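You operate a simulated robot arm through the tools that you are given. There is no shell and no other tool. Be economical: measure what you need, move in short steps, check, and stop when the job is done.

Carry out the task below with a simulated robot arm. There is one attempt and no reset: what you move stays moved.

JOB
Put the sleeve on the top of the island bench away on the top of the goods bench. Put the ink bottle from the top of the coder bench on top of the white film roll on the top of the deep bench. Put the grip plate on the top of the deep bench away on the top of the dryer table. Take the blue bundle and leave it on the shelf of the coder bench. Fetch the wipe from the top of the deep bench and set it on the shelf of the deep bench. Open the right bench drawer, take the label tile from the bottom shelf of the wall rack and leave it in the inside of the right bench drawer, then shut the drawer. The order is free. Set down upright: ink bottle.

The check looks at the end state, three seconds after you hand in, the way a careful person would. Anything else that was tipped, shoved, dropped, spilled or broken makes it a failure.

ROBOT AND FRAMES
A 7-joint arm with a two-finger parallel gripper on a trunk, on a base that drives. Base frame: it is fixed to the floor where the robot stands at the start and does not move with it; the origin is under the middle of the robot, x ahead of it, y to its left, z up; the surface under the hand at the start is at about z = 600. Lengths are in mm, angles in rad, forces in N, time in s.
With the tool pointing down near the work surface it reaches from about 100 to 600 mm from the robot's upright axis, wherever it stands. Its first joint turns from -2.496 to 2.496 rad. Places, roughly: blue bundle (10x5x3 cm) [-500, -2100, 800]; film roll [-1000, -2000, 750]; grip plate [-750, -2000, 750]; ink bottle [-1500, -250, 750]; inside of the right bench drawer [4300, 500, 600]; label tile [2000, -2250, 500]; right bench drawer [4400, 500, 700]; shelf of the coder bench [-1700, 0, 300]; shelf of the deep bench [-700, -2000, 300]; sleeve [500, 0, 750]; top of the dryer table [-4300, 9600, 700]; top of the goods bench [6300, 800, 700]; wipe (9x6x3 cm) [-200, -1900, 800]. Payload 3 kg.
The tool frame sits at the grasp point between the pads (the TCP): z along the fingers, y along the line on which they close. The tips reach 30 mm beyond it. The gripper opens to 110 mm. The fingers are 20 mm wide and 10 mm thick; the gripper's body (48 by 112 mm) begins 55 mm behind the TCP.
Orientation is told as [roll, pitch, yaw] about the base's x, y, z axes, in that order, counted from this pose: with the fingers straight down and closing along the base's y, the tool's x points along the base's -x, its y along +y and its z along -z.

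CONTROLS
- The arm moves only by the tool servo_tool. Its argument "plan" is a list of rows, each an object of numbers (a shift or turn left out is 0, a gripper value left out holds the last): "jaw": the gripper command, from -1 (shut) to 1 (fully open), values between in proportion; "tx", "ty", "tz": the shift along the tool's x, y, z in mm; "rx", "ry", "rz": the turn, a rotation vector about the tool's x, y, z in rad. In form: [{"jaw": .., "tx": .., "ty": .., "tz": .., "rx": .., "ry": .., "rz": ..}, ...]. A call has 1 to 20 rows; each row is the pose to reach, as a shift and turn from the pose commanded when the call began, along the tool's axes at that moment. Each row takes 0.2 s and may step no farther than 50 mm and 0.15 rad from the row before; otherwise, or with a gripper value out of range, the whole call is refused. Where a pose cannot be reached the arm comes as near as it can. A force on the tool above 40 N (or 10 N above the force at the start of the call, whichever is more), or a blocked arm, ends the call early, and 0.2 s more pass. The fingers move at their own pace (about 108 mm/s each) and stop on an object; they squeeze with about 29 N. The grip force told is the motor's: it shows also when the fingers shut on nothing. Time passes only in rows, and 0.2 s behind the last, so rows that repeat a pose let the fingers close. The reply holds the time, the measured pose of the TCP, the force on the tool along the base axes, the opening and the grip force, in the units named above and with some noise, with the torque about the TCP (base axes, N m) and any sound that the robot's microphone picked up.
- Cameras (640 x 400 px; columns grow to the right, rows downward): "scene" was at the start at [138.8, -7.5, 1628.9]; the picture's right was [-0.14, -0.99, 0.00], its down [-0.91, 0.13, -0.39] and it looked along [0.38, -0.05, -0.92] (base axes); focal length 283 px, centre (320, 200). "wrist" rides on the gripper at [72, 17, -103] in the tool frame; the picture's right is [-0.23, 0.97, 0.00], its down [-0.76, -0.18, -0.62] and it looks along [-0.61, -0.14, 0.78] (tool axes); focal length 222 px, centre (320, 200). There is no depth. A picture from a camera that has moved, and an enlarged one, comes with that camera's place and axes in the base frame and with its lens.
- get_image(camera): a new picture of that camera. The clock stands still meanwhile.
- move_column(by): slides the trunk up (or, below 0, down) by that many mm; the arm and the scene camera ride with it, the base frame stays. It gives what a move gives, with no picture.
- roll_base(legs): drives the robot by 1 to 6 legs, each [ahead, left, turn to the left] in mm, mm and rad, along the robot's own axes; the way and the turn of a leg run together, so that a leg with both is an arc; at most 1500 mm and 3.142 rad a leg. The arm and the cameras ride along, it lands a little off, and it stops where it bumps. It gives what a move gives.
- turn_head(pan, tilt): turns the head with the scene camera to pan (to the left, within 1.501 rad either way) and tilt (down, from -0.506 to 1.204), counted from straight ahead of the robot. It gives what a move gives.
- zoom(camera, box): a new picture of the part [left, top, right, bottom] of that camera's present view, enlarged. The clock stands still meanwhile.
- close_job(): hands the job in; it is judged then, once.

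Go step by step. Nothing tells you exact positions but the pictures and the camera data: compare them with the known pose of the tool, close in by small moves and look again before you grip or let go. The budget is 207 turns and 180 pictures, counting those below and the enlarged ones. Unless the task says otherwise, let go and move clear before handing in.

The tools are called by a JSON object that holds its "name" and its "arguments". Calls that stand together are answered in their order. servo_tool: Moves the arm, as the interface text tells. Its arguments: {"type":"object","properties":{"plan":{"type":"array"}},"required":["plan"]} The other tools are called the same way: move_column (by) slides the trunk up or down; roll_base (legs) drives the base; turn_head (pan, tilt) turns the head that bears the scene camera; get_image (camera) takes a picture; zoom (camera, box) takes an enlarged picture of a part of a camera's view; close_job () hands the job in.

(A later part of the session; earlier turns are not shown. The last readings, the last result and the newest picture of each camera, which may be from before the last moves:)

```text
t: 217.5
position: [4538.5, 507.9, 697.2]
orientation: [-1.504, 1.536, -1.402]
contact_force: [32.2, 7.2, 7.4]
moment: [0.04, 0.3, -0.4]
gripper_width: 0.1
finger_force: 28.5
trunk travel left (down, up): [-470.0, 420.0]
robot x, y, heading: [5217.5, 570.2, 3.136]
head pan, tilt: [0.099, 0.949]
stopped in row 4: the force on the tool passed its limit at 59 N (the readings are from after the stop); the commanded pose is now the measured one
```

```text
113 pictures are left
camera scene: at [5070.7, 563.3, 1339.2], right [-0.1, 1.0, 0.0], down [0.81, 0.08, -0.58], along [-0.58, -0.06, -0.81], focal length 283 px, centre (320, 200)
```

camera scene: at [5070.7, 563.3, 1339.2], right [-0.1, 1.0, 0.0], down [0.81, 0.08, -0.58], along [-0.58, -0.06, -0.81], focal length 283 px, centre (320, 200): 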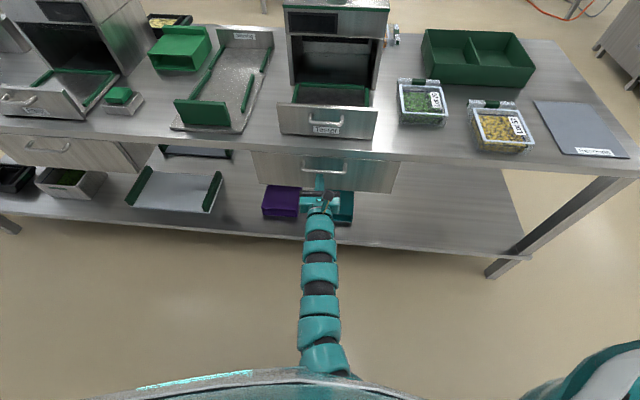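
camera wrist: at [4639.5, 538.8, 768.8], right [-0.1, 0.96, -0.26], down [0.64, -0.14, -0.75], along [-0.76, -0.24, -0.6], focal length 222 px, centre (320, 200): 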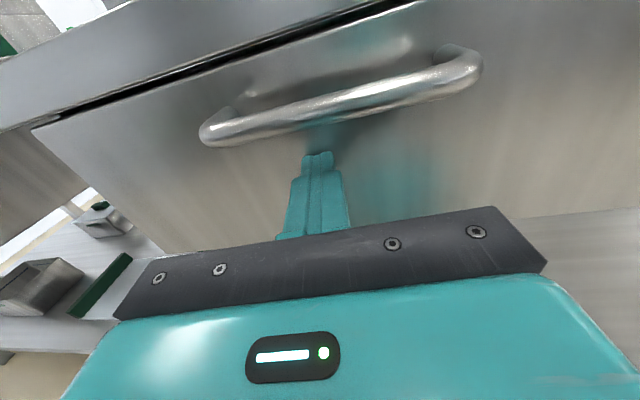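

It looks shut. One more gentle push will confirm, then I'll withdraw.

{"name": "servo_tool", "arguments": {"plan": [{"tz": 4}, {"tz": 8}, {"tz": 12}, {"tz": 16}]}}

{"name": "servo_tool", "arguments": {"plan": [{"tz": -30}, {"tz": -70}, {"tz": -100}]}}

{"name": "zoom", "arguments": {"camera": "scene", "box": [220, 110, 430, 240]}}

```text
t: 217.8
position: [4538.2, 507.7, 697.2]
orientation: [-1.531, 1.538, -1.429]
contact_force: [27.6, 5.1, 7.7]
moment: [0.04, 0.3, -0.34]
gripper_width: 0.0
finger_force: 29.6
trunk travel left (down, up): [-470.0, 420.0]
robot x, y, heading: [5217.2, 569.8, 3.141]
head pan, tilt: [0.099, 0.949]
stopped in row 1: the force on the tool passed its limit at 48 N (the readings are from after the stop); the commanded pose is now the measured one
```

```text
t: 218.6
position: [4634.4, 517.3, 697.6]
orientation: [-1.396, 1.535, -1.295]
contact_force: [0.5, -0.3, 0.9]
moment: [-0.03, 0.0, -0.03]
gripper_width: 0.2
finger_force: 29.1
trunk travel left (down, up): [-470.0, 420.0]
robot x, y, heading: [5220.7, 567.5, 3.14]
head pan, tilt: [0.099, 0.949]
```

```text
3.05 times, centred on (325, 175) of scene
camera zoom: at [5067.1, 562.7, 1338.6], right [-0.1, 1.0, 0.0], down [0.81, 0.08, -0.58], along [-0.58, -0.06, -0.81], focal length 863 px, centre (305, 276)
```

zoom: 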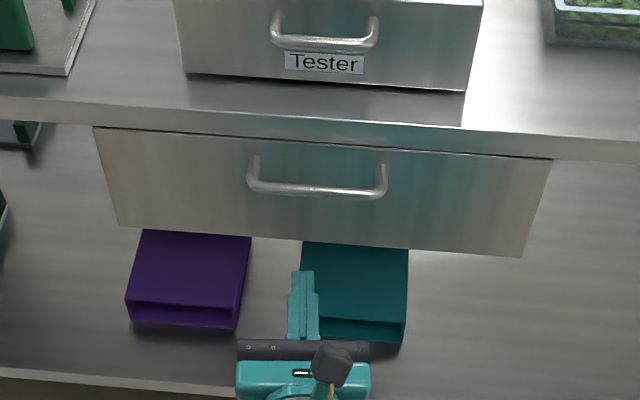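

The drawer is shut flush. Next I'll drive back to the deep bench area for the remaining items.

{"name": "roll_base", "arguments": {"legs": [[-150, 500, 0], [0, 1000, 0], [0, 770, 0], [1500, 0, 0], [1300, -700, 0], [1500, 0, 0]]}}

{"name": "turn_head", "arguments": {"pan": 0.6, "tilt": 0.5}}

{"name": "get_image", "arguments": {"camera": "scene"}}

```text
t: 251.0
position: [494.7, -889.6, 697.6]
orientation: [-1.4, 1.536, -1.339]
contact_force: [0.2, -0.9, 0.2]
moment: [0.02, 0.01, -0.01]
gripper_width: 0.0
finger_force: 28.7
trunk travel left (down, up): [-470.0, 420.0]
robot x, y, heading: [1080.0, -862.5, 3.097]
head pan, tilt: [0.099, 0.949]
```

```text
t: 251.9
position: [494.7, -889.8, 696.8]
orientation: [-1.397, 1.535, -1.336]
contact_force: [0.0, 1.0, 0.4]
moment: [-0.02, 0.02, 0.02]
gripper_width: 0.1
finger_force: 28.6
trunk travel left (down, up): [-470.0, 420.0]
robot x, y, heading: [1074.8, -861.9, 3.102]
head pan, tilt: [0.6, 0.499]
```

```text
111 pictures are left
camera scene: at [924.9, -906.1, 1376.0], right [-0.53, 0.85, 0.0], down [0.41, 0.25, -0.88], along [-0.74, -0.46, -0.48], focal length 283 px, centre (320, 200)
```

scene: 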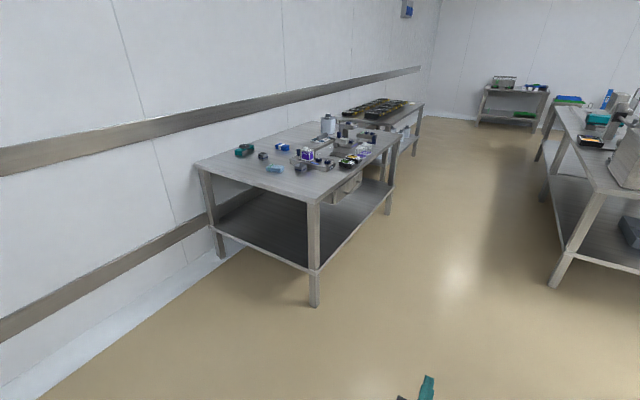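

The deep bench spans x≈-1340..-60, y≈-1560..-2420, and its near end is free. I'll zoom on the items.

{"name": "zoom", "arguments": {"camera": "scene", "box": [190, 100, 420, 244]}}

```text
2.78 times, centred on (305, 172) of scene
camera zoom: at [924.9, -906.1, 1376.0], right [-0.53, 0.85, 0.0], down [0.41, 0.25, -0.88], along [-0.74, -0.46, -0.48], focal length 786 px, centre (362, 278)
```

zoom: 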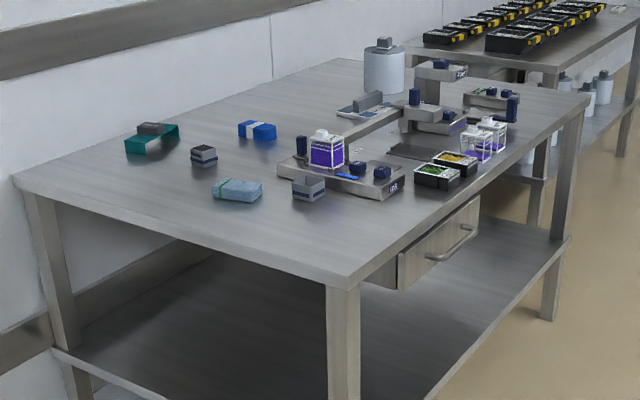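

I've identified the wipe (-238,-1936), blue bundle (-570,-2150), grip plate (-906,-2042) and the white roll (-1067,-2063). I'll raise the hand and drive to the bench's near end for the wipe.

{"name": "move_column", "arguments": {"by": 250}}

{"name": "roll_base", "arguments": {"legs": [[0, 1075, 0.04], [550, 0, 0]]}}

{"name": "servo_tool", "arguments": {"plan": [{"jaw": 0.8, "ry": -0.14}, {"ry": -0.28}, {"ry": -0.42}, {"ry": -0.56}, {"ry": -0.7}, {"ry": -0.7}]}}

{"name": "turn_head", "arguments": {"pan": 0.0, "tilt": 0.7}}

{"name": "get_image", "arguments": {"camera": "scene"}}

{"name": "get_image", "arguments": {"camera": "wrist"}}

```text
t: 254.5
position: [494.0, -890.2, 946.0]
orientation: [-1.397, 1.536, -1.336]
contact_force: [-0.4, -0.3, 0.5]
moment: [0.0, -0.01, 0.0]
gripper_width: 0.2
finger_force: 29.0
trunk travel left (down, up): [-720.0, 170.0]
robot x, y, heading: [1081.2, -860.6, 3.105]
head pan, tilt: [0.6, 0.499]
```

```text
t: 262.9
position: [-74.9, -2002.1, 946.2]
orientation: [-1.384, 1.536, -1.274]
contact_force: [-0.4, 0.0, -0.2]
moment: [-0.01, 0.0, 0.03]
gripper_width: 0.1
finger_force: 29.0
trunk travel left (down, up): [-720.0, 170.0]
robot x, y, heading: [505.8, -1942.8, -3.126]
head pan, tilt: [0.6, 0.499]
```

```text
t: 264.2
position: [-73.6, -2003.0, 945.9]
orientation: [-0.055, 0.863, 0.074]
contact_force: [0.3, -0.1, 0.4]
moment: [0.0, -0.02, 0.01]
gripper_width: 98.8
finger_force: 0.1
trunk travel left (down, up): [-720.0, 170.0]
robot x, y, heading: [508.6, -1946.6, -3.132]
head pan, tilt: [0.6, 0.499]
```

```text
t: 265.2
position: [-72.9, -2002.5, 946.1]
orientation: [-0.055, 0.865, 0.072]
contact_force: [0.0, 0.0, -0.7]
moment: [-0.02, 0.01, 0.01]
gripper_width: 99.0
finger_force: 0.1
trunk travel left (down, up): [-720.0, 170.0]
robot x, y, heading: [510.6, -1945.5, -3.133]
head pan, tilt: [0.0, 0.7]
```

```text
109 pictures are left
camera scene: at [345.6, -1945.4, 1608.3], right [-0.01, 1.0, 0.0], down [0.64, 0.01, -0.77], along [-0.77, -0.01, -0.64], focal length 283 px, centre (320, 200)
```

scene: 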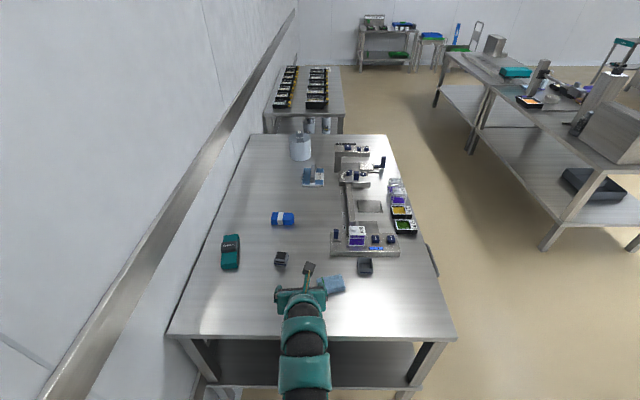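

```text
108 pictures are left
camera wrist: at [-44.4, -1977.5, 1067.7], right [0.04, 0.98, -0.21], down [0.98, -0.07, -0.17], along [-0.18, -0.2, -0.96], focal length 222 px, centre (320, 200)
```

wrist: 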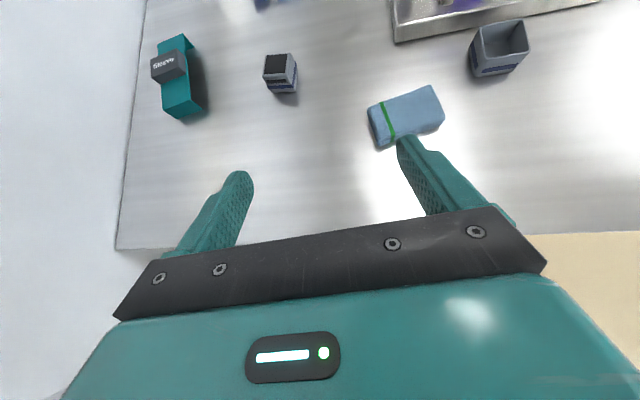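

The wipe is at about (-216, -1913), with its long side nearly across my approach. I'll roll closer and rotate the hand to match.

{"name": "roll_base", "arguments": {"legs": [[120, -93, 0]]}}

{"name": "servo_tool", "arguments": {"plan": [{"jaw": 1, "rx": 0.065, "rz": -0.055}, {"rx": 0.129, "ry": -0.006, "rz": -0.11}, {"rx": 0.129, "ry": -0.006, "rz": -0.11}]}}

{"name": "move_column", "arguments": {"by": -120}}

{"name": "get_image", "arguments": {"camera": "wrist"}}

```text
t: 266.6
position: [-196.0, -1908.4, 945.6]
orientation: [-0.055, 0.865, 0.069]
contact_force: [-0.4, 0.5, -0.2]
moment: [0.02, 0.03, 0.03]
gripper_width: 98.8
finger_force: 0.1
trunk travel left (down, up): [-720.0, 170.0]
robot x, y, heading: [386.1, -1852.8, -3.135]
head pan, tilt: [0.0, 0.7]
```

```text
t: 267.4
position: [-194.8, -1910.4, 946.8]
orientation: [-0.055, 0.864, 0.242]
contact_force: [0.3, 0.3, 0.1]
moment: [-0.03, 0.03, -0.02]
gripper_width: 109.9
finger_force: 0.0
trunk travel left (down, up): [-720.0, 170.0]
robot x, y, heading: [391.1, -1849.9, -3.132]
head pan, tilt: [0.0, 0.7]
```

```text
t: 268.9
position: [-194.5, -1908.5, 826.6]
orientation: [-0.054, 0.864, 0.241]
contact_force: [-0.2, 0.8, 1.0]
moment: [0.03, 0.03, 0.01]
gripper_width: 110.0
finger_force: 0.0
trunk travel left (down, up): [-600.0, 290.0]
robot x, y, heading: [389.2, -1848.9, -3.131]
head pan, tilt: [0.0, 0.7]
```

```text
107 pictures are left
camera wrist: at [-170.2, -1879.4, 948.0], right [-0.13, 0.97, -0.21], down [0.98, 0.09, -0.17], along [-0.14, -0.22, -0.96], focal length 222 px, centre (320, 200)
```

wrist: 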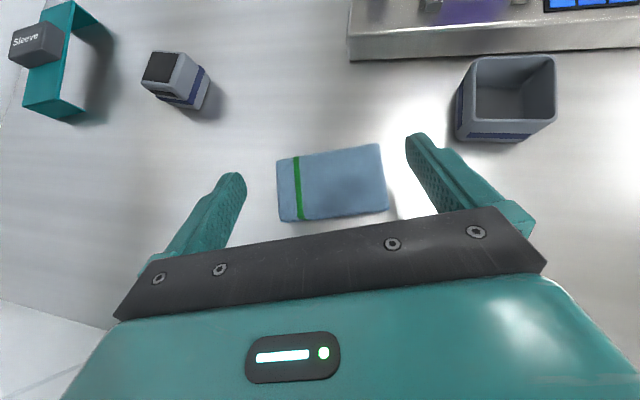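

Aligned with margin on both sides. I'll descend around the wipe.

{"name": "servo_tool", "arguments": {"plan": [{"tx": -15, "ty": 1, "tz": 20}, {"tx": -28, "ty": 2, "tz": 36}, {"tx": -35, "ty": 2, "tz": 46}, {"tx": -35, "ty": 2, "tz": 46}]}}

{"name": "get_image", "arguments": {"camera": "wrist"}}

```text
t: 269.8
position: [-206.7, -1911.7, 778.6]
orientation: [-0.049, 0.881, 0.241]
contact_force: [17.7, 1.1, 30.0]
moment: [1.54, 0.42, -1.06]
gripper_width: 107.6
finger_force: 0.0
trunk travel left (down, up): [-600.0, 290.0]
robot x, y, heading: [385.4, -1852.0, -3.134]
head pan, tilt: [0.0, 0.7]
stopped in row 4: the force on the tool passed its limit at 50 N (the readings are from after the stop); the commanded pose is now the measured one
```

```text
106 pictures are left
camera wrist: at [-179.6, -1882.0, 899.4], right [-0.13, 0.97, -0.21], down [0.98, 0.09, -0.19], along [-0.16, -0.23, -0.96], focal length 222 px, centre (320, 200)
```

wrist: 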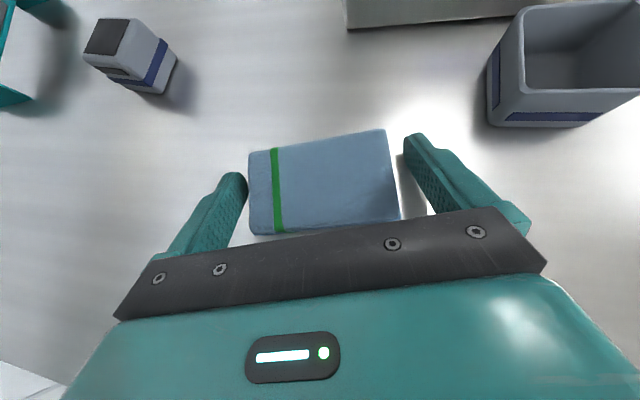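

The fingertip touched the bench (top z≈750). I'll raise 2 mm and close.

{"name": "servo_tool", "arguments": {"plan": [{"tx": 2, "tz": -2}, {"tx": 2, "tz": -2, "jaw": -1}, {"tx": 2, "tz": -2, "jaw": -1}, {"tx": 2, "tz": -2, "jaw": -1}, {"tx": 12, "tz": -10}, {"tx": 40, "tz": -35}, {"tx": 60, "tz": -50}, {"tx": 60, "tz": -50}]}}

{"name": "get_image", "arguments": {"camera": "wrist"}}

```text
t: 271.6
position: [-208.4, -1909.1, 851.0]
orientation: [-0.051, 0.874, 0.24]
contact_force: [-0.1, -0.4, 0.0]
moment: [0.03, 0.02, -0.01]
gripper_width: 90.0
finger_force: 29.0
trunk travel left (down, up): [-600.0, 290.0]
robot x, y, heading: [390.8, -1853.1, -3.13]
head pan, tilt: [0.0, 0.7]
```

```text
105 pictures are left
camera wrist: at [-182.5, -1879.6, 973.0], right [-0.13, 0.97, -0.21], down [0.98, 0.09, -0.18], along [-0.15, -0.22, -0.96], focal length 222 px, centre (320, 200)
```

wrist: 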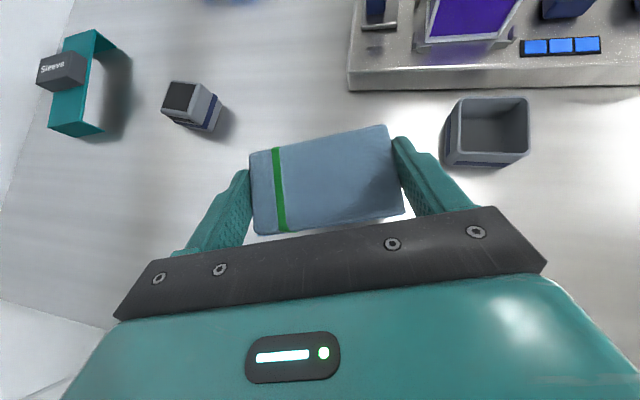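

The wipe is held. I'll back away from the bench and lower the trunk to shelf level.

{"name": "roll_base", "arguments": {"legs": [[-400, 0, 0]]}}

{"name": "move_column", "arguments": {"by": -390}}

{"name": "turn_head", "arguments": {"pan": 0.0, "tilt": 0.6}}

{"name": "get_image", "arguments": {"camera": "scene"}}

```text
t: 274.2
position: [197.5, -1902.3, 851.7]
orientation: [-0.052, 0.873, 0.231]
contact_force: [-0.1, -0.3, -0.1]
moment: [-0.03, 0.01, 0.02]
gripper_width: 89.5
finger_force: 29.4
trunk travel left (down, up): [-600.0, 290.0]
robot x, y, heading: [797.2, -1847.0, -3.135]
head pan, tilt: [0.0, 0.7]
```

```text
t: 277.9
position: [198.4, -1903.7, 461.8]
orientation: [-0.051, 0.872, 0.234]
contact_force: [0.1, -0.7, 0.1]
moment: [0.02, -0.02, 0.04]
gripper_width: 89.3
finger_force: 29.4
trunk travel left (down, up): [-210.0, 680.0]
robot x, y, heading: [797.3, -1847.7, -3.135]
head pan, tilt: [0.0, 0.7]
```

```text
t: 278.6
position: [198.1, -1903.1, 461.7]
orientation: [-0.05, 0.873, 0.234]
contact_force: [-0.5, -0.4, -0.2]
moment: [0.03, 0.0, 0.0]
gripper_width: 89.4
finger_force: 29.5
trunk travel left (down, up): [-210.0, 680.0]
robot x, y, heading: [795.0, -1845.8, -3.138]
head pan, tilt: [0.0, 0.6]
```

```text
104 pictures are left
camera scene: at [628.1, -1849.2, 1106.9], right [0.0, 1.0, 0.0], down [0.57, 0.0, -0.82], along [-0.82, 0.0, -0.57], focal length 283 px, centre (320, 200)
```

scene: 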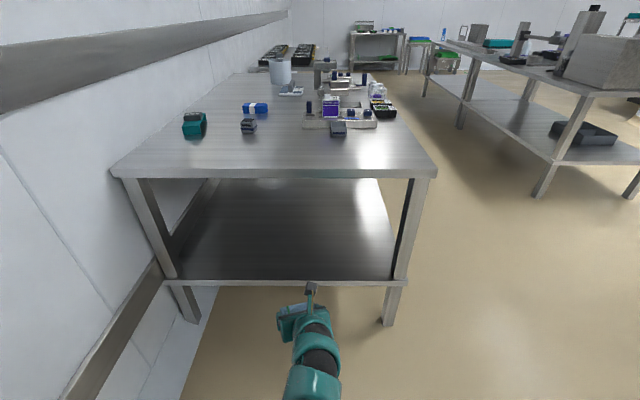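

The shelf is empty, at z≈280. I'll roll in so the wipe is about 110 mm inside the shelf edge, then lower.

{"name": "roll_base", "arguments": {"legs": [[340, 0, 0]]}}

{"name": "move_column", "arguments": {"by": -110}}

{"name": "get_image", "arguments": {"camera": "wrist"}}

```text
t: 280.8
position: [-141.0, -1904.8, 461.7]
orientation: [-0.051, 0.873, 0.234]
contact_force: [-0.5, -0.3, -0.7]
moment: [0.0, 0.0, -0.03]
gripper_width: 89.0
finger_force: 29.2
trunk travel left (down, up): [-210.0, 680.0]
robot x, y, heading: [456.6, -1852.4, -3.141]
head pan, tilt: [0.0, 0.6]
```

```text
t: 282.2
position: [-142.0, -1903.6, 352.1]
orientation: [-0.049, 0.872, 0.234]
contact_force: [0.5, 0.4, -0.5]
moment: [0.0, 0.02, 0.0]
gripper_width: 89.4
finger_force: 28.7
trunk travel left (down, up): [-100.0, 790.0]
robot x, y, heading: [458.0, -1850.2, -3.137]
head pan, tilt: [0.0, 0.6]
```

```text
103 pictures are left
camera wrist: at [-115.2, -1874.4, 473.0], right [-0.12, 0.97, -0.21], down [0.98, 0.08, -0.18], along [-0.16, -0.22, -0.96], focal length 222 px, centre (320, 200)
```

wrist: 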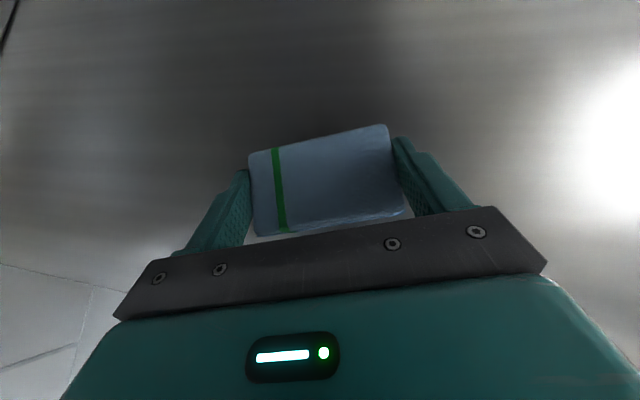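

{"name": "servo_tool", "arguments": {"plan": [{"tx": -15, "tz": 13}, {"tx": -23, "tz": 19}, {"tx": -27, "tz": 22.5}, {"tx": -30, "tz": 25}, {"tx": -33, "tz": 27.5}, {"tx": -36, "tz": 30}, {"tx": -39, "tz": 32.5}, {"tx": -42, "tz": 35}]}}

{"name": "get_image", "arguments": {"camera": "wrist"}}

```text
t: 282.9
position: [-142.3, -1904.1, 327.6]
orientation: [-0.046, 0.887, 0.237]
contact_force: [1.0, -0.4, 21.6]
moment: [1.0, 0.1, -0.03]
gripper_width: 89.4
finger_force: 29.2
trunk travel left (down, up): [-100.0, 790.0]
robot x, y, heading: [453.1, -1852.9, -3.141]
head pan, tilt: [0.0, 0.6]
stopped in row 3: the force on the tool passed its limit at 49 N (the readings are from after the stop); the commanded pose is now the measured one
```

```text
102 pictures are left
camera wrist: at [-114.6, -1875.1, 448.7], right [-0.12, 0.97, -0.2], down [0.98, 0.08, -0.19], along [-0.17, -0.22, -0.96], focal length 222 px, centre (320, 200)
```

wrist: 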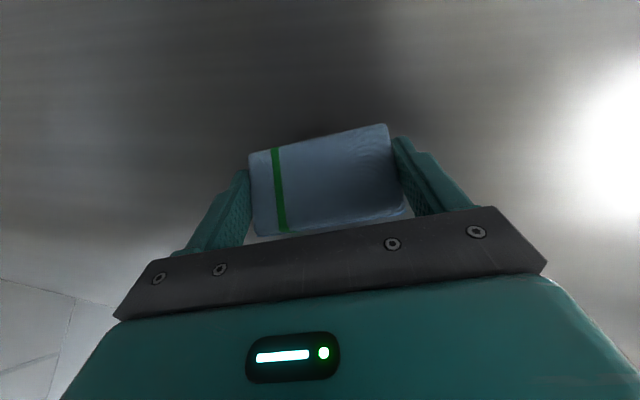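

Touched down on the shelf. I'll release and back straight out.

{"name": "servo_tool", "arguments": {"plan": [{"jaw": 0.85}, {"jaw": 1}, {"jaw": 1}, {"tx": 5, "tz": -15}, {"tx": 10, "tz": -40}, {"tx": 15, "tz": -75}]}}

{"name": "get_image", "arguments": {"camera": "wrist"}}

```text
t: 283.5
position: [-140.5, -1910.4, 328.7]
orientation: [-0.051, 0.89, 0.24]
contact_force: [14.0, -4.9, 21.0]
moment: [0.9, 0.28, -0.34]
gripper_width: 105.3
finger_force: 0.1
trunk travel left (down, up): [-100.0, 790.0]
robot x, y, heading: [457.3, -1849.8, -3.136]
head pan, tilt: [0.0, 0.6]
stopped in row 3: the force on the tool passed its limit at 41 N (the readings are from after the stop); the commanded pose is now the measured one
```

```text
101 pictures are left
camera wrist: at [-113.7, -1879.4, 448.9], right [-0.13, 0.97, -0.21], down [0.98, 0.09, -0.19], along [-0.17, -0.23, -0.96], focal length 222 px, centre (320, 200)
```

wrist: 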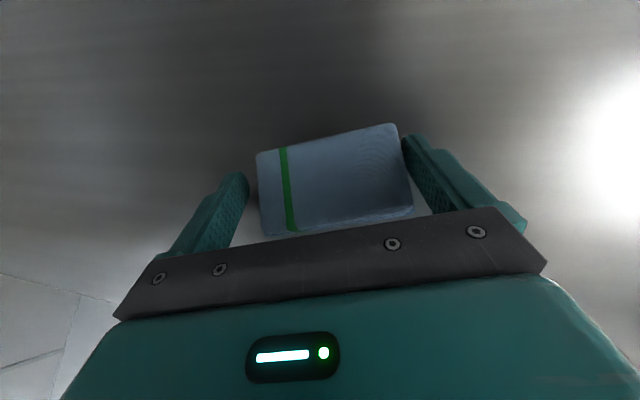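

Released, with the fingers lightly touching the shelf. I'll lift slightly and back out.

{"name": "servo_tool", "arguments": {"plan": [{"tx": 3, "tz": -4, "jaw": 1}, {"tx": 6, "tz": -10, "jaw": 1}, {"tx": 12, "tz": -40}, {"tx": 20, "tz": -80}]}}

{"name": "get_image", "arguments": {"camera": "wrist"}}

```text
t: 284.5
position: [-114.5, -1899.7, 366.4]
orientation: [-0.053, 0.884, 0.237]
contact_force: [0.4, 0.4, -0.5]
moment: [0.02, -0.04, 0.02]
gripper_width: 109.7
finger_force: 0.0
out of reach, approached as far as the arm can: row 4
trunk travel left (down, up): [-100.0, 790.0]
robot x, y, heading: [452.9, -1849.8, -3.139]
head pan, tilt: [0.0, 0.6]
```

```text
100 pictures are left
camera wrist: at [-86.5, -1869.6, 488.2], right [-0.13, 0.97, -0.21], down [0.98, 0.09, -0.19], along [-0.16, -0.23, -0.96], focal length 222 px, centre (320, 200)
```

wrist: 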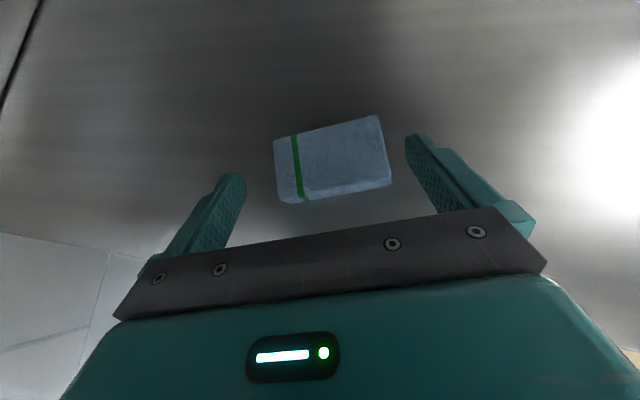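

The wipe is on the shelf. Next is the blue bundle: I'll back out, raise the trunk and look at it from the bench end.

{"name": "roll_base", "arguments": {"legs": [[-200, 0, 0]]}}

{"name": "move_column", "arguments": {"by": 400}}

{"name": "move_column", "arguments": {"by": 150}}

{"name": "roll_base", "arguments": {"legs": [[380, 150, 0]]}}

{"name": "turn_head", "arguments": {"pan": 0.1, "tilt": 0.9}}

{"name": "get_image", "arguments": {"camera": "scene"}}

{"name": "get_image", "arguments": {"camera": "wrist"}}

```text
t: 286.1
position: [82.8, -1899.0, 367.4]
orientation: [-0.053, 0.884, 0.237]
contact_force: [-0.3, 0.1, 0.6]
moment: [-0.01, 0.01, 0.03]
gripper_width: 110.3
finger_force: 0.0
trunk travel left (down, up): [-100.0, 790.0]
robot x, y, heading: [653.4, -1849.5, -3.141]
head pan, tilt: [0.0, 0.6]
```

```text
t: 289.9
position: [83.1, -1900.1, 767.6]
orientation: [-0.051, 0.883, 0.238]
contact_force: [0.1, -0.2, 0.6]
moment: [-0.01, -0.02, -0.02]
gripper_width: 109.8
finger_force: 0.1
trunk travel left (down, up): [-500.0, 390.0]
robot x, y, heading: [653.0, -1849.6, -3.141]
head pan, tilt: [0.0, 0.6]
```

```text
t: 291.7
position: [82.6, -1897.9, 918.0]
orientation: [-0.053, 0.887, 0.238]
contact_force: [0.4, -0.2, 0.4]
moment: [0.03, 0.0, 0.02]
gripper_width: 109.8
finger_force: 0.1
trunk travel left (down, up): [-650.0, 240.0]
robot x, y, heading: [651.0, -1849.8, -3.139]
head pan, tilt: [0.0, 0.6]
```

```text
t: 294.2
position: [-300.6, -2047.3, 918.0]
orientation: [-0.053, 0.883, 0.232]
contact_force: [0.5, 0.0, -0.8]
moment: [-0.02, 0.01, -0.02]
gripper_width: 110.0
finger_force: 0.0
trunk travel left (down, up): [-650.0, 240.0]
robot x, y, heading: [272.9, -2002.9, 3.137]
head pan, tilt: [0.0, 0.6]
```

```text
t: 295.0
position: [-300.3, -2047.5, 916.6]
orientation: [-0.052, 0.883, 0.23]
contact_force: [0.4, -0.1, -0.2]
moment: [0.02, -0.01, -0.03]
gripper_width: 110.1
finger_force: 0.1
trunk travel left (down, up): [-650.0, 240.0]
robot x, y, heading: [273.0, -1998.3, 3.14]
head pan, tilt: [0.099, 0.901]
```

```text
99 pictures are left
camera scene: at [117.1, -2007.8, 1522.2], right [-0.1, 1.0, 0.0], down [0.78, 0.08, -0.62], along [-0.62, -0.06, -0.78], focal length 283 px, centre (320, 200)
```

scene: 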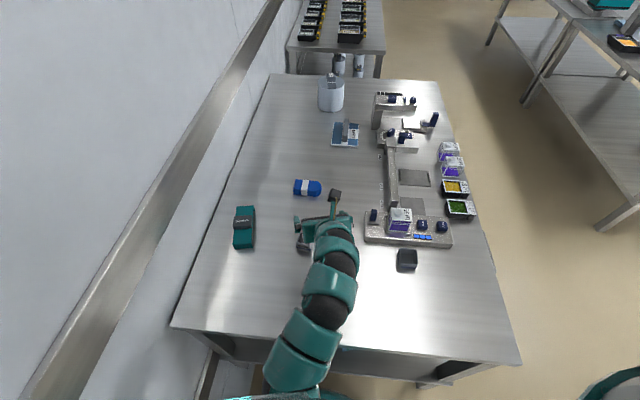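

```text
98 pictures are left
camera wrist: at [-272.0, -2017.3, 1038.2], right [-0.12, 0.97, -0.21], down [0.98, 0.08, -0.19], along [-0.17, -0.23, -0.96], focal length 222 px, centre (320, 200)
```

wrist: 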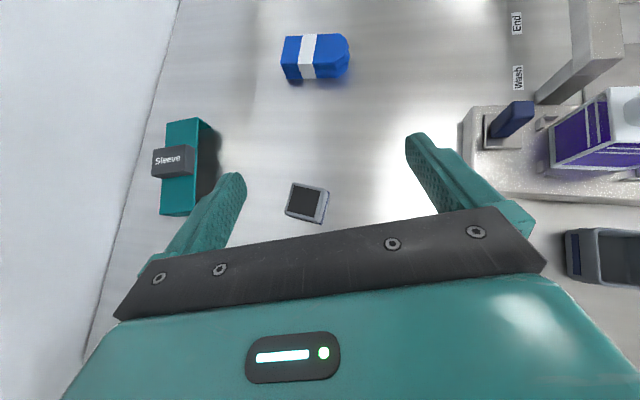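

The bundle is at about (-534, -2117), its 100 mm side running along y. I'll test how far the arm can reach at this tilt, staying high.

{"name": "servo_tool", "arguments": {"plan": [{"tx": 26, "ty": 11, "tz": 31}, {"tx": 51, "ty": 22, "tz": 62}, {"tx": 77, "ty": 33, "tz": 92}, {"tx": 103, "ty": 45, "tz": 123}, {"tx": 128, "ty": 56, "tz": 154}, {"tx": 154, "ty": 67, "tz": 185}, {"tx": 154, "ty": 67, "tz": 185}]}}

```text
t: 296.6
position: [-549.3, -2046.6, 920.7]
orientation: [-0.055, 0.885, 0.23]
contact_force: [0.0, 0.1, -0.4]
moment: [0.02, 0.0, -0.03]
gripper_width: 110.0
finger_force: 0.0
trunk travel left (down, up): [-650.0, 240.0]
robot x, y, heading: [271.9, -2002.7, 3.136]
head pan, tilt: [0.099, 0.901]
```

The arm reaches 820 mm, so I can take the bundle from the front with the fingers across its 50 mm side. I'll retract and reposition facing the bench front.

{"name": "servo_tool", "arguments": {"plan": [{"tx": -26, "ty": -11, "tz": -31}, {"tx": -51, "ty": -22, "tz": -62}, {"tx": -77, "ty": -33, "tz": -92}, {"tx": -103, "ty": -45, "tz": -123}, {"tx": -128, "ty": -56, "tz": -154}, {"tx": -154, "ty": -67, "tz": -185}]}}

{"name": "roll_base", "arguments": {"legs": [[-330, 0, 0], [0, -950, 0], [0, 0, 1.571], [0, -1100, 0]]}}

{"name": "turn_head", "arguments": {"pan": 0.0, "tilt": 0.85}}

{"name": "get_image", "arguments": {"camera": "scene"}}

```text
t: 298.0
position: [-298.4, -2047.1, 918.1]
orientation: [-0.051, 0.884, 0.232]
contact_force: [-0.3, -0.1, -1.3]
moment: [-0.02, -0.01, -0.02]
gripper_width: 109.8
finger_force: 0.0
trunk travel left (down, up): [-650.0, 240.0]
robot x, y, heading: [275.9, -2001.8, 3.144]
head pan, tilt: [0.099, 0.901]
```

```text
t: 313.9
position: [-464.4, -1617.9, 917.7]
orientation: [-0.053, 0.886, 1.774]
contact_force: [0.2, 0.3, 0.1]
moment: [0.01, 0.02, 0.0]
gripper_width: 109.9
finger_force: 0.1
trunk travel left (down, up): [-650.0, 240.0]
robot x, y, heading: [-497.6, -1046.4, -1.598]
head pan, tilt: [0.099, 0.901]
```

```text
t: 314.6
position: [-463.9, -1618.1, 917.8]
orientation: [-0.052, 0.883, 1.774]
contact_force: [-0.2, 0.2, 1.0]
moment: [0.01, 0.03, 0.01]
gripper_width: 110.0
finger_force: 0.0
trunk travel left (down, up): [-650.0, 240.0]
robot x, y, heading: [-494.2, -1047.9, -1.601]
head pan, tilt: [0.0, 0.85]
```

```text
97 pictures are left
camera scene: at [-498.0, -1203.6, 1526.0], right [-1.0, 0.03, 0.0], down [0.02, 0.75, -0.66], along [-0.02, -0.66, -0.75], focal length 283 px, centre (320, 200)
```

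scene: 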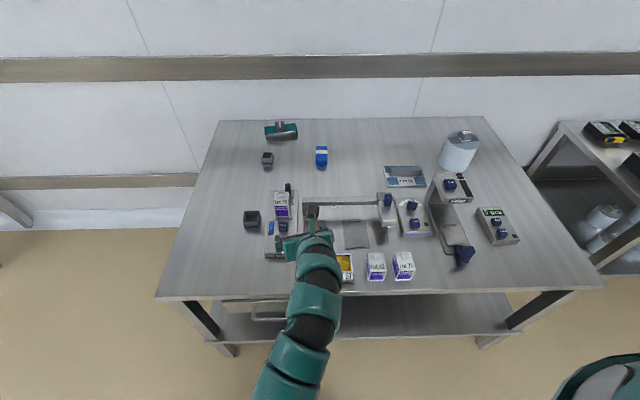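

The bundle's long side points toward me. I'll roll closer (keeping off the drawer handle), rotate the hand to match, and extend while high.

{"name": "roll_base", "arguments": {"legs": [[200, -60, 0.02]]}}

{"name": "servo_tool", "arguments": {"plan": [{"rx": -0.058, "rz": 0.048}, {"rx": -0.116, "ry": 0.005, "rz": 0.095}, {"rx": -0.116, "ry": 0.005, "rz": 0.095}]}}

{"name": "get_image", "arguments": {"camera": "wrist"}}

```text
t: 316.2
position: [-515.3, -1816.7, 917.1]
orientation: [-0.052, 0.883, 1.796]
contact_force: [-0.3, -0.5, 0.3]
moment: [-0.01, -0.04, 0.03]
gripper_width: 109.9
finger_force: 0.0
trunk travel left (down, up): [-650.0, 240.0]
robot x, y, heading: [-558.1, -1244.6, -1.58]
head pan, tilt: [0.0, 0.85]
```

```text
t: 317.0
position: [-513.9, -1816.6, 916.8]
orientation: [-0.052, 0.885, 1.646]
contact_force: [-0.9, 0.3, -0.3]
moment: [0.0, -0.02, -0.01]
gripper_width: 110.1
finger_force: 0.1
trunk travel left (down, up): [-650.0, 240.0]
robot x, y, heading: [-555.4, -1247.1, -1.587]
head pan, tilt: [0.0, 0.85]
```

```text
96 pictures are left
camera wrist: at [-538.5, -1784.3, 1038.0], right [-0.98, 0.03, -0.21], down [0.07, 0.98, -0.19], along [0.2, -0.2, -0.96], focal length 222 px, centre (320, 200)
```

wrist: 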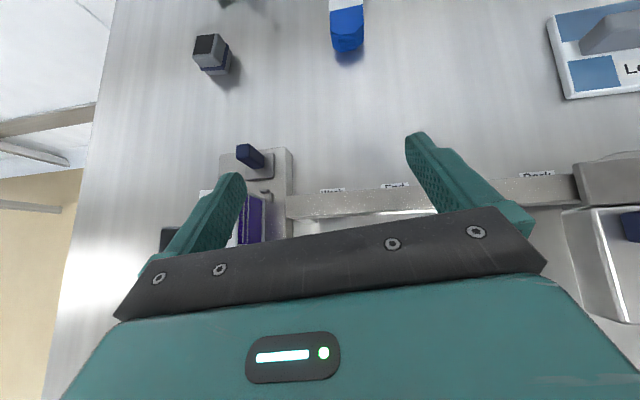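

{"name": "servo_tool", "arguments": {"plan": [{"tx": 29, "ty": 9, "tz": 35}, {"tx": 58, "ty": 18, "tz": 70}, {"tx": 87, "ty": 27, "tz": 105}, {"tx": 116, "ty": 35, "tz": 140}, {"tx": 144, "ty": 44, "tz": 174}, {"tx": 144, "ty": 44, "tz": 174}]}}

{"name": "get_image", "arguments": {"camera": "wrist"}}

```text
t: 318.4
position: [-531.6, -2046.8, 917.5]
orientation: [-0.052, 0.885, 1.646]
contact_force: [-0.4, 0.8, -0.2]
moment: [0.0, -0.06, -0.01]
gripper_width: 110.0
finger_force: 0.0
trunk travel left (down, up): [-650.0, 240.0]
robot x, y, heading: [-555.8, -1245.0, -1.578]
head pan, tilt: [0.0, 0.85]
```

```text
95 pictures are left
camera wrist: at [-556.5, -2014.4, 1038.1], right [-0.98, 0.03, -0.21], down [0.07, 0.98, -0.19], along [0.2, -0.2, -0.96], focal length 222 px, centre (320, 200)
```

wrist: 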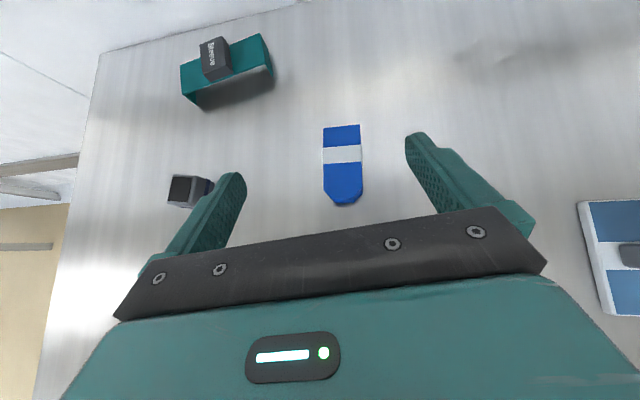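

The bundle lies exactly along y at (-531, -2116). I'll straighten the hand, extend the last 60 mm and lower by trunk.

{"name": "servo_tool", "arguments": {"plan": [{"tx": 19, "ty": 3, "tz": 23, "rx": -0.055, "rz": 0.046}, {"tx": 38, "ty": 6, "tz": 46, "rx": -0.11, "ry": 0.005, "rz": 0.091}, {"tx": 38, "ty": 6, "tz": 46, "rx": -0.11, "ry": 0.005, "rz": 0.091}]}}

{"name": "move_column", "arguments": {"by": -100}}

{"name": "get_image", "arguments": {"camera": "wrist"}}

```text
t: 319.2
position: [-531.4, -2106.9, 917.1]
orientation: [-0.052, 0.883, 1.501]
contact_force: [0.0, -0.4, 0.1]
moment: [0.01, 0.02, 0.01]
gripper_width: 110.0
finger_force: 0.0
trunk travel left (down, up): [-650.0, 240.0]
robot x, y, heading: [-556.6, -1246.4, -1.582]
head pan, tilt: [0.0, 0.85]
```

```text
t: 320.5
position: [-531.0, -2106.9, 816.3]
orientation: [-0.051, 0.885, 1.502]
contact_force: [0.5, 0.2, 1.0]
moment: [-0.01, -0.03, 0.02]
gripper_width: 110.0
finger_force: 0.1
trunk travel left (down, up): [-550.0, 340.0]
robot x, y, heading: [-556.2, -1247.5, -1.577]
head pan, tilt: [0.0, 0.85]
```

```text
94 pictures are left
camera wrist: at [-551.1, -2071.8, 937.4], right [-0.96, 0.17, -0.21], down [0.21, 0.96, -0.19], along [0.17, -0.23, -0.96], focal length 222 px, centre (320, 200)
```

wrist: 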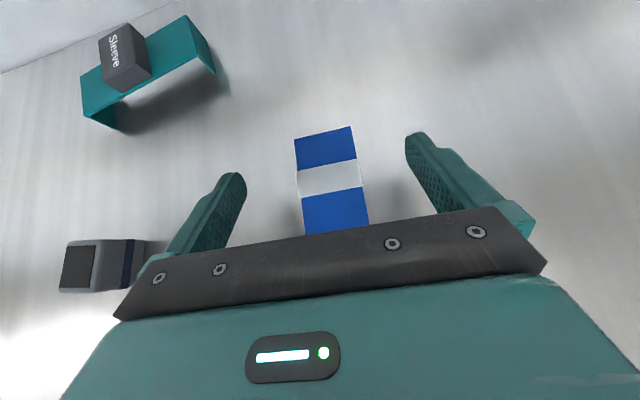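

{"name": "servo_tool", "arguments": {"plan": [{"tx": -12, "tz": 10}, {"tx": -22, "tz": 18}, {"tx": -27, "tz": 22}, {"tx": -27, "tz": 22}]}}

{"name": "servo_tool", "arguments": {"plan": [{"jaw": -1}, {"jaw": -1}, {"jaw": -1}, {"tx": 15, "tz": -12}, {"tx": 45, "tz": -37}, {"tx": 60, "tz": -49}]}}

{"name": "get_image", "arguments": {"camera": "wrist"}}

```text
t: 321.5
position: [-528.5, -2106.8, 780.8]
orientation: [-0.052, 0.883, 1.504]
contact_force: [1.1, 0.2, 1.0]
moment: [-0.01, 0.07, 0.03]
gripper_width: 109.8
finger_force: 0.0
trunk travel left (down, up): [-550.0, 340.0]
robot x, y, heading: [-559.6, -1246.3, -1.577]
head pan, tilt: [0.0, 0.85]
```

```text
t: 322.9
position: [-532.3, -2105.7, 859.3]
orientation: [-0.052, 0.883, 1.505]
contact_force: [-0.4, -0.2, -0.4]
moment: [-0.03, 0.0, -0.01]
gripper_width: 47.7
finger_force: 28.8
trunk travel left (down, up): [-550.0, 340.0]
robot x, y, heading: [-558.3, -1245.6, -1.579]
head pan, tilt: [0.0, 0.85]
```

```text
93 pictures are left
camera wrist: at [-552.2, -2071.4, 980.2], right [-0.96, 0.17, -0.21], down [0.21, 0.96, -0.19], along [0.17, -0.22, -0.96], focal length 222 px, centre (320, 200)
```

wrist: 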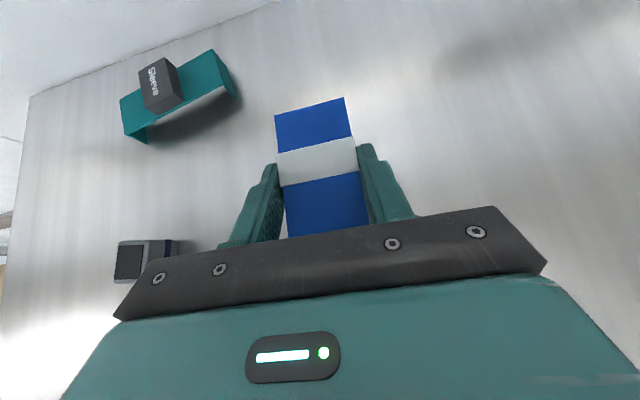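

The bundle is held (48 mm). I'll lift, retract, turn to face the coder bench, and look at its shelf.

{"name": "move_column", "arguments": {"by": 110}}

{"name": "servo_tool", "arguments": {"plan": [{"tx": -30, "ty": 1, "tz": -36}, {"tx": -60, "ty": 3, "tz": -72}, {"tx": -89, "ty": 4, "tz": -108}, {"tx": -118, "ty": 5, "tz": -145}, {"tx": -148, "ty": 6, "tz": -181}, {"tx": -170, "ty": 7, "tz": -209}, {"tx": -170, "ty": 7, "tz": -209}]}}

{"name": "roll_base", "arguments": {"legs": [[-250, 0, 0], [0, 0, 3.14], [0, 1050, 0]]}}

{"name": "turn_head", "arguments": {"pan": 0.0, "tilt": 0.75}}

{"name": "get_image", "arguments": {"camera": "scene"}}

```text
t: 324.3
position: [-532.9, -2106.7, 968.8]
orientation: [-0.052, 0.883, 1.502]
contact_force: [0.4, -0.6, -1.2]
moment: [-0.01, 0.01, -0.02]
gripper_width: 47.7
finger_force: 29.4
trunk travel left (down, up): [-660.0, 230.0]
robot x, y, heading: [-557.3, -1247.0, -1.582]
head pan, tilt: [0.0, 0.85]
```

```text
t: 325.9
position: [-532.3, -1835.6, 969.1]
orientation: [-0.052, 0.882, 1.503]
contact_force: [0.4, 0.0, -0.9]
moment: [0.03, 0.01, 0.01]
gripper_width: 47.4
finger_force: 29.7
trunk travel left (down, up): [-660.0, 230.0]
robot x, y, heading: [-553.4, -1245.8, -1.578]
head pan, tilt: [0.0, 0.85]
```

```text
t: 340.0
position: [-1612.9, -375.8, 970.2]
orientation: [-0.052, 0.885, -1.645]
contact_force: [0.3, -0.6, -1.4]
moment: [0.02, -0.01, -0.03]
gripper_width: 47.5
finger_force: 28.5
trunk travel left (down, up): [-660.0, 230.0]
robot x, y, heading: [-1593.5, -964.0, 1.562]
head pan, tilt: [0.0, 0.85]
```

```text
t: 340.6
position: [-1612.4, -376.0, 969.9]
orientation: [-0.052, 0.887, -1.645]
contact_force: [-0.3, 1.0, 0.1]
moment: [0.01, 0.01, -0.02]
gripper_width: 47.5
finger_force: 28.8
trunk travel left (down, up): [-660.0, 230.0]
robot x, y, heading: [-1589.9, -964.6, 1.557]
head pan, tilt: [0.0, 0.75]
```

```text
92 pictures are left
camera scene: at [-1588.4, -801.6, 1544.0], right [1.0, -0.01, 0.0], down [-0.01, -0.68, -0.73], along [0.01, 0.73, -0.68], focal length 283 px, centre (320, 200)
```

scene: 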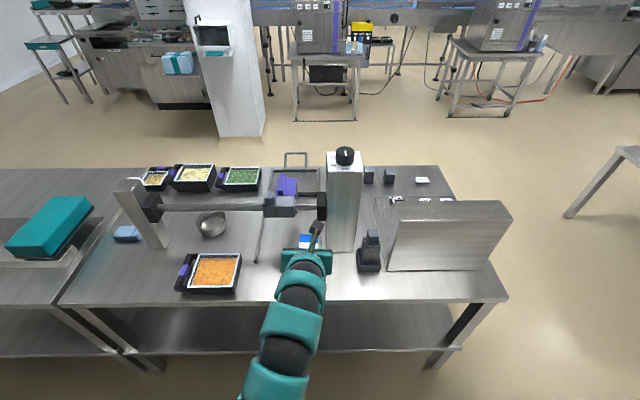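

I see the coder bench, with its front edge at y≈-385 and a clear shelf below. I'll back off, lower to shelf height and check.

{"name": "zoom", "arguments": {"camera": "scene", "box": [260, 130, 440, 290]}}

{"name": "roll_base", "arguments": {"legs": [[-180, 0, 0]]}}

{"name": "move_column", "arguments": {"by": -400}}

{"name": "move_column", "arguments": {"by": -140}}

{"name": "get_image", "arguments": {"camera": "scene"}}

```text
2.50 times, centred on (350, 210) of scene
camera zoom: at [-1588.4, -801.6, 1544.0], right [1.0, -0.01, 0.0], down [-0.01, -0.68, -0.73], along [0.01, 0.73, -0.68], focal length 708 px, centre (245, 175)
```

zoom: 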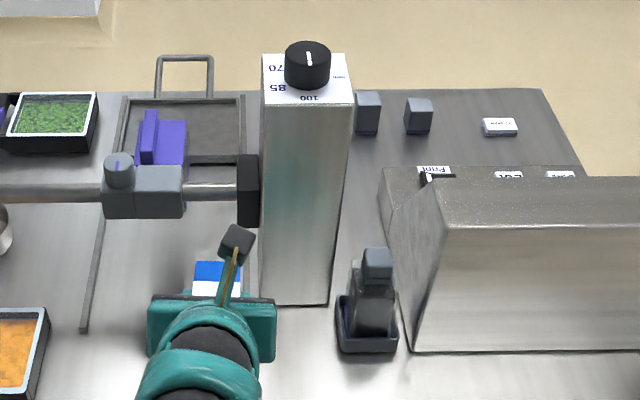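

```text
t: 342.2
position: [-1616.0, -555.9, 970.6]
orientation: [-0.051, 0.886, -1.643]
contact_force: [-0.1, 0.3, 0.2]
moment: [-0.01, 0.0, -0.03]
gripper_width: 47.5
finger_force: 28.3
trunk travel left (down, up): [-660.0, 230.0]
robot x, y, heading: [-1592.2, -1143.9, 1.558]
head pan, tilt: [0.0, 0.75]
```

```text
t: 346.0
position: [-1617.7, -555.0, 570.9]
orientation: [-0.053, 0.884, -1.642]
contact_force: [0.2, -0.3, -1.0]
moment: [-0.03, 0.01, -0.01]
gripper_width: 47.4
finger_force: 29.4
trunk travel left (down, up): [-260.0, 630.0]
robot x, y, heading: [-1600.2, -1148.2, 1.56]
head pan, tilt: [0.0, 0.75]
```

```text
t: 347.7
position: [-1617.2, -556.0, 428.9]
orientation: [-0.052, 0.885, -1.644]
contact_force: [-0.2, 0.6, -0.6]
moment: [0.03, 0.0, -0.05]
gripper_width: 47.3
finger_force: 29.1
trunk travel left (down, up): [-120.0, 770.0]
robot x, y, heading: [-1596.2, -1146.9, 1.561]
head pan, tilt: [0.0, 0.75]
```

```text
90 pictures are left
camera scene: at [-1591.2, -981.7, 1004.1], right [1.0, -0.01, 0.0], down [-0.01, -0.68, -0.73], along [0.01, 0.73, -0.68], focal length 283 px, centre (320, 200)
```

scene: 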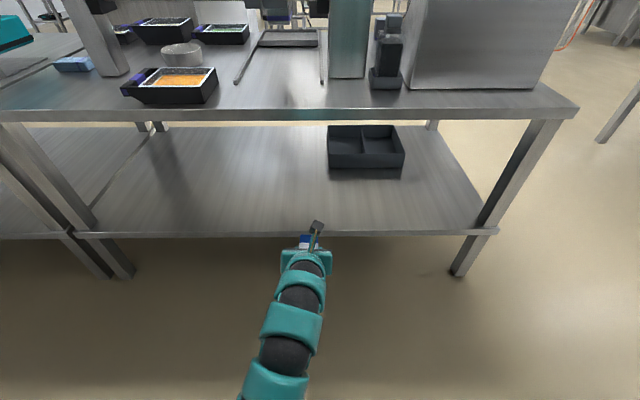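

The shelf is clear here. I'll roll in and lower the bundle.

{"name": "roll_base", "arguments": {"legs": [[295, 0, 0]]}}

{"name": "move_column", "arguments": {"by": -70}}

{"name": "servo_tool", "arguments": {"plan": [{"tx": -8, "tz": 6.5}, {"tx": -13, "tz": 11}, {"tx": -17, "tz": 14}, {"tx": -20, "tz": 16.5}, {"tx": -23, "tz": 19}, {"tx": -26, "tz": 21.5}, {"tx": -29, "tz": 24}, {"tx": -32, "tz": 26.5}]}}

{"name": "get_image", "arguments": {"camera": "wrist"}}

```text
t: 349.7
position: [-1611.2, -255.3, 430.2]
orientation: [-0.053, 0.885, -1.645]
contact_force: [-0.5, -0.5, -0.5]
moment: [-0.02, 0.0, 0.01]
gripper_width: 47.6
finger_force: 28.7
trunk travel left (down, up): [-120.0, 770.0]
robot x, y, heading: [-1590.1, -846.6, 1.561]
head pan, tilt: [0.0, 0.75]
```

```text
t: 350.8
position: [-1612.4, -258.3, 379.9]
orientation: [-0.07, 0.888, -1.657]
contact_force: [1.1, 0.5, -0.8]
moment: [-0.05, 0.02, 0.01]
gripper_width: 47.1
finger_force: 28.5
trunk travel left (down, up): [-50.0, 840.0]
robot x, y, heading: [-1588.7, -845.2, 1.557]
head pan, tilt: [0.0, 0.75]
```

```text
t: 352.8
position: [-1619.9, -250.6, 353.2]
orientation: [-0.157, 0.89, -1.732]
contact_force: [-0.8, 0.9, -0.5]
moment: [0.01, -0.02, -0.02]
gripper_width: 47.5
finger_force: 29.0
trunk travel left (down, up): [-50.0, 840.0]
robot x, y, heading: [-1593.8, -850.2, 1.56]
head pan, tilt: [0.0, 0.75]
stopped in row 8: the arm was blocked; the commanded pose is now the measured one
```

```text
89 pictures are left
camera wrist: at [-1592.5, -286.3, 471.8], right [0.95, -0.18, -0.27], down [-0.23, -0.95, -0.19], along [-0.23, 0.24, -0.94], focal length 222 px, centre (320, 200)
```

wrist: 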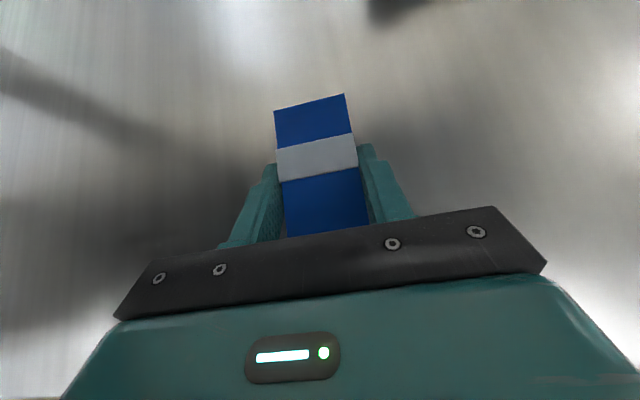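

Something is blocking the arm — perhaps a link touches the bench edge. I'll look.

{"name": "turn_head", "arguments": {"pan": 0.0, "tilt": 1.1}}

{"name": "get_image", "arguments": {"camera": "scene"}}

```text
t: 353.6
position: [-1620.5, -250.9, 350.1]
orientation: [-0.146, 0.886, -1.721]
contact_force: [-0.4, 1.4, -0.7]
moment: [0.0, 0.04, -0.02]
gripper_width: 47.1
finger_force: 29.2
trunk travel left (down, up): [-50.0, 840.0]
robot x, y, heading: [-1588.7, -846.6, 1.555]
head pan, tilt: [0.0, 1.1]
```

```text
88 pictures are left
camera scene: at [-1588.2, -705.3, 926.5], right [1.0, -0.01, 0.0], down [-0.01, -0.89, -0.46], along [0.01, 0.46, -0.89], focal length 283 px, centre (320, 200)
```

scene: 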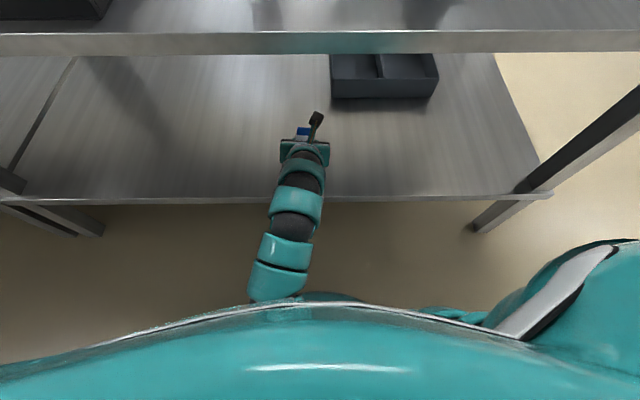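

The forearm is probably resting on the shelf edge because the trunk is so low. I'll raise the trunk and lower the hand with the arm instead.

{"name": "move_column", "arguments": {"by": 120}}

{"name": "get_image", "arguments": {"camera": "scene"}}

```text
t: 355.1
position: [-1619.0, -249.2, 447.9]
orientation: [-0.13, 0.884, -1.709]
contact_force: [-0.8, 1.0, -0.4]
moment: [0.0, 0.0, 0.01]
gripper_width: 47.3
finger_force: 29.3
trunk travel left (down, up): [-170.0, 720.0]
robot x, y, heading: [-1592.1, -849.8, 1.561]
head pan, tilt: [0.0, 1.1]
```

```text
87 pictures are left
camera scene: at [-1587.4, -702.3, 1028.2], right [1.0, -0.01, 0.0], down [-0.01, -0.89, -0.45], along [0.01, 0.45, -0.89], focal length 283 px, centre (320, 200)
```

scene: 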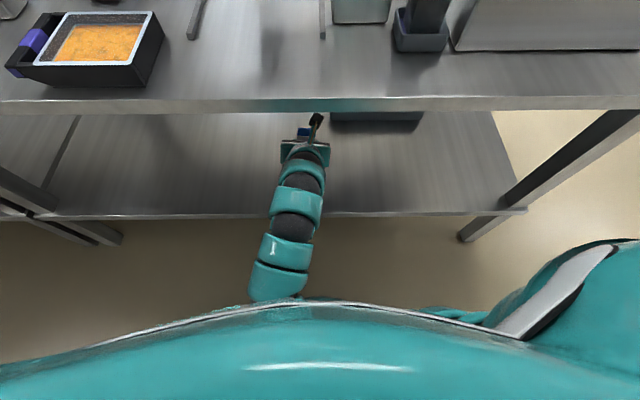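

{"name": "servo_tool", "arguments": {"plan": [{"rx": -0.028, "rz": -0.04}, {"rx": -0.028, "rz": -0.04, "tx": -25, "tz": 21}, {"rx": -0.028, "rz": -0.04, "tx": -50, "tz": 41}, {"rx": -0.028, "rz": -0.04, "tx": -70, "tz": 57}, {"rx": -0.028, "rz": -0.04, "tx": -78, "tz": 64}, {"rx": -0.028, "rz": -0.04, "tx": -82, "tz": 67}, {"rx": -0.028, "rz": -0.04, "tx": -86, "tz": 70}, {"rx": -0.028, "rz": -0.04, "tx": -90, "tz": 73.5}, {"rx": -0.028, "rz": -0.04, "tx": -94, "tz": 77}, {"rx": -0.028, "rz": -0.04, "tx": -98, "tz": 80}]}}

{"name": "get_image", "arguments": {"camera": "wrist"}}

```text
t: 357.3
position: [-1628.7, -248.9, 327.3]
orientation: [-0.058, 0.896, -1.649]
contact_force: [-0.7, 2.2, 36.2]
moment: [0.18, -0.91, 0.1]
gripper_width: 47.5
finger_force: 29.4
trunk travel left (down, up): [-170.0, 720.0]
robot x, y, heading: [-1588.7, -846.5, 1.553]
head pan, tilt: [0.0, 1.1]
```

```text
86 pictures are left
camera wrist: at [-1608.7, -284.8, 447.6], right [0.96, -0.18, -0.21], down [-0.22, -0.96, -0.2], along [-0.17, 0.24, -0.96], focal length 222 px, centre (320, 200)
```

wrist: 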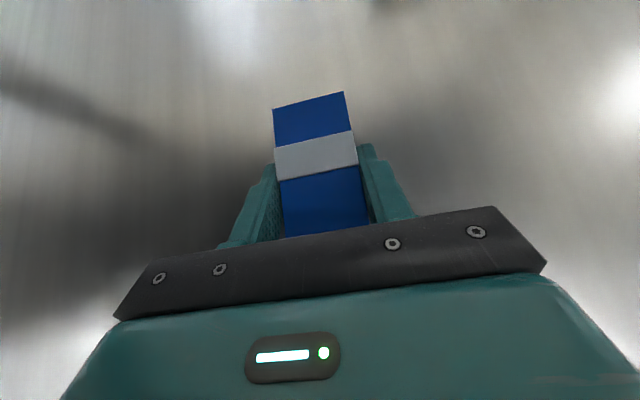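

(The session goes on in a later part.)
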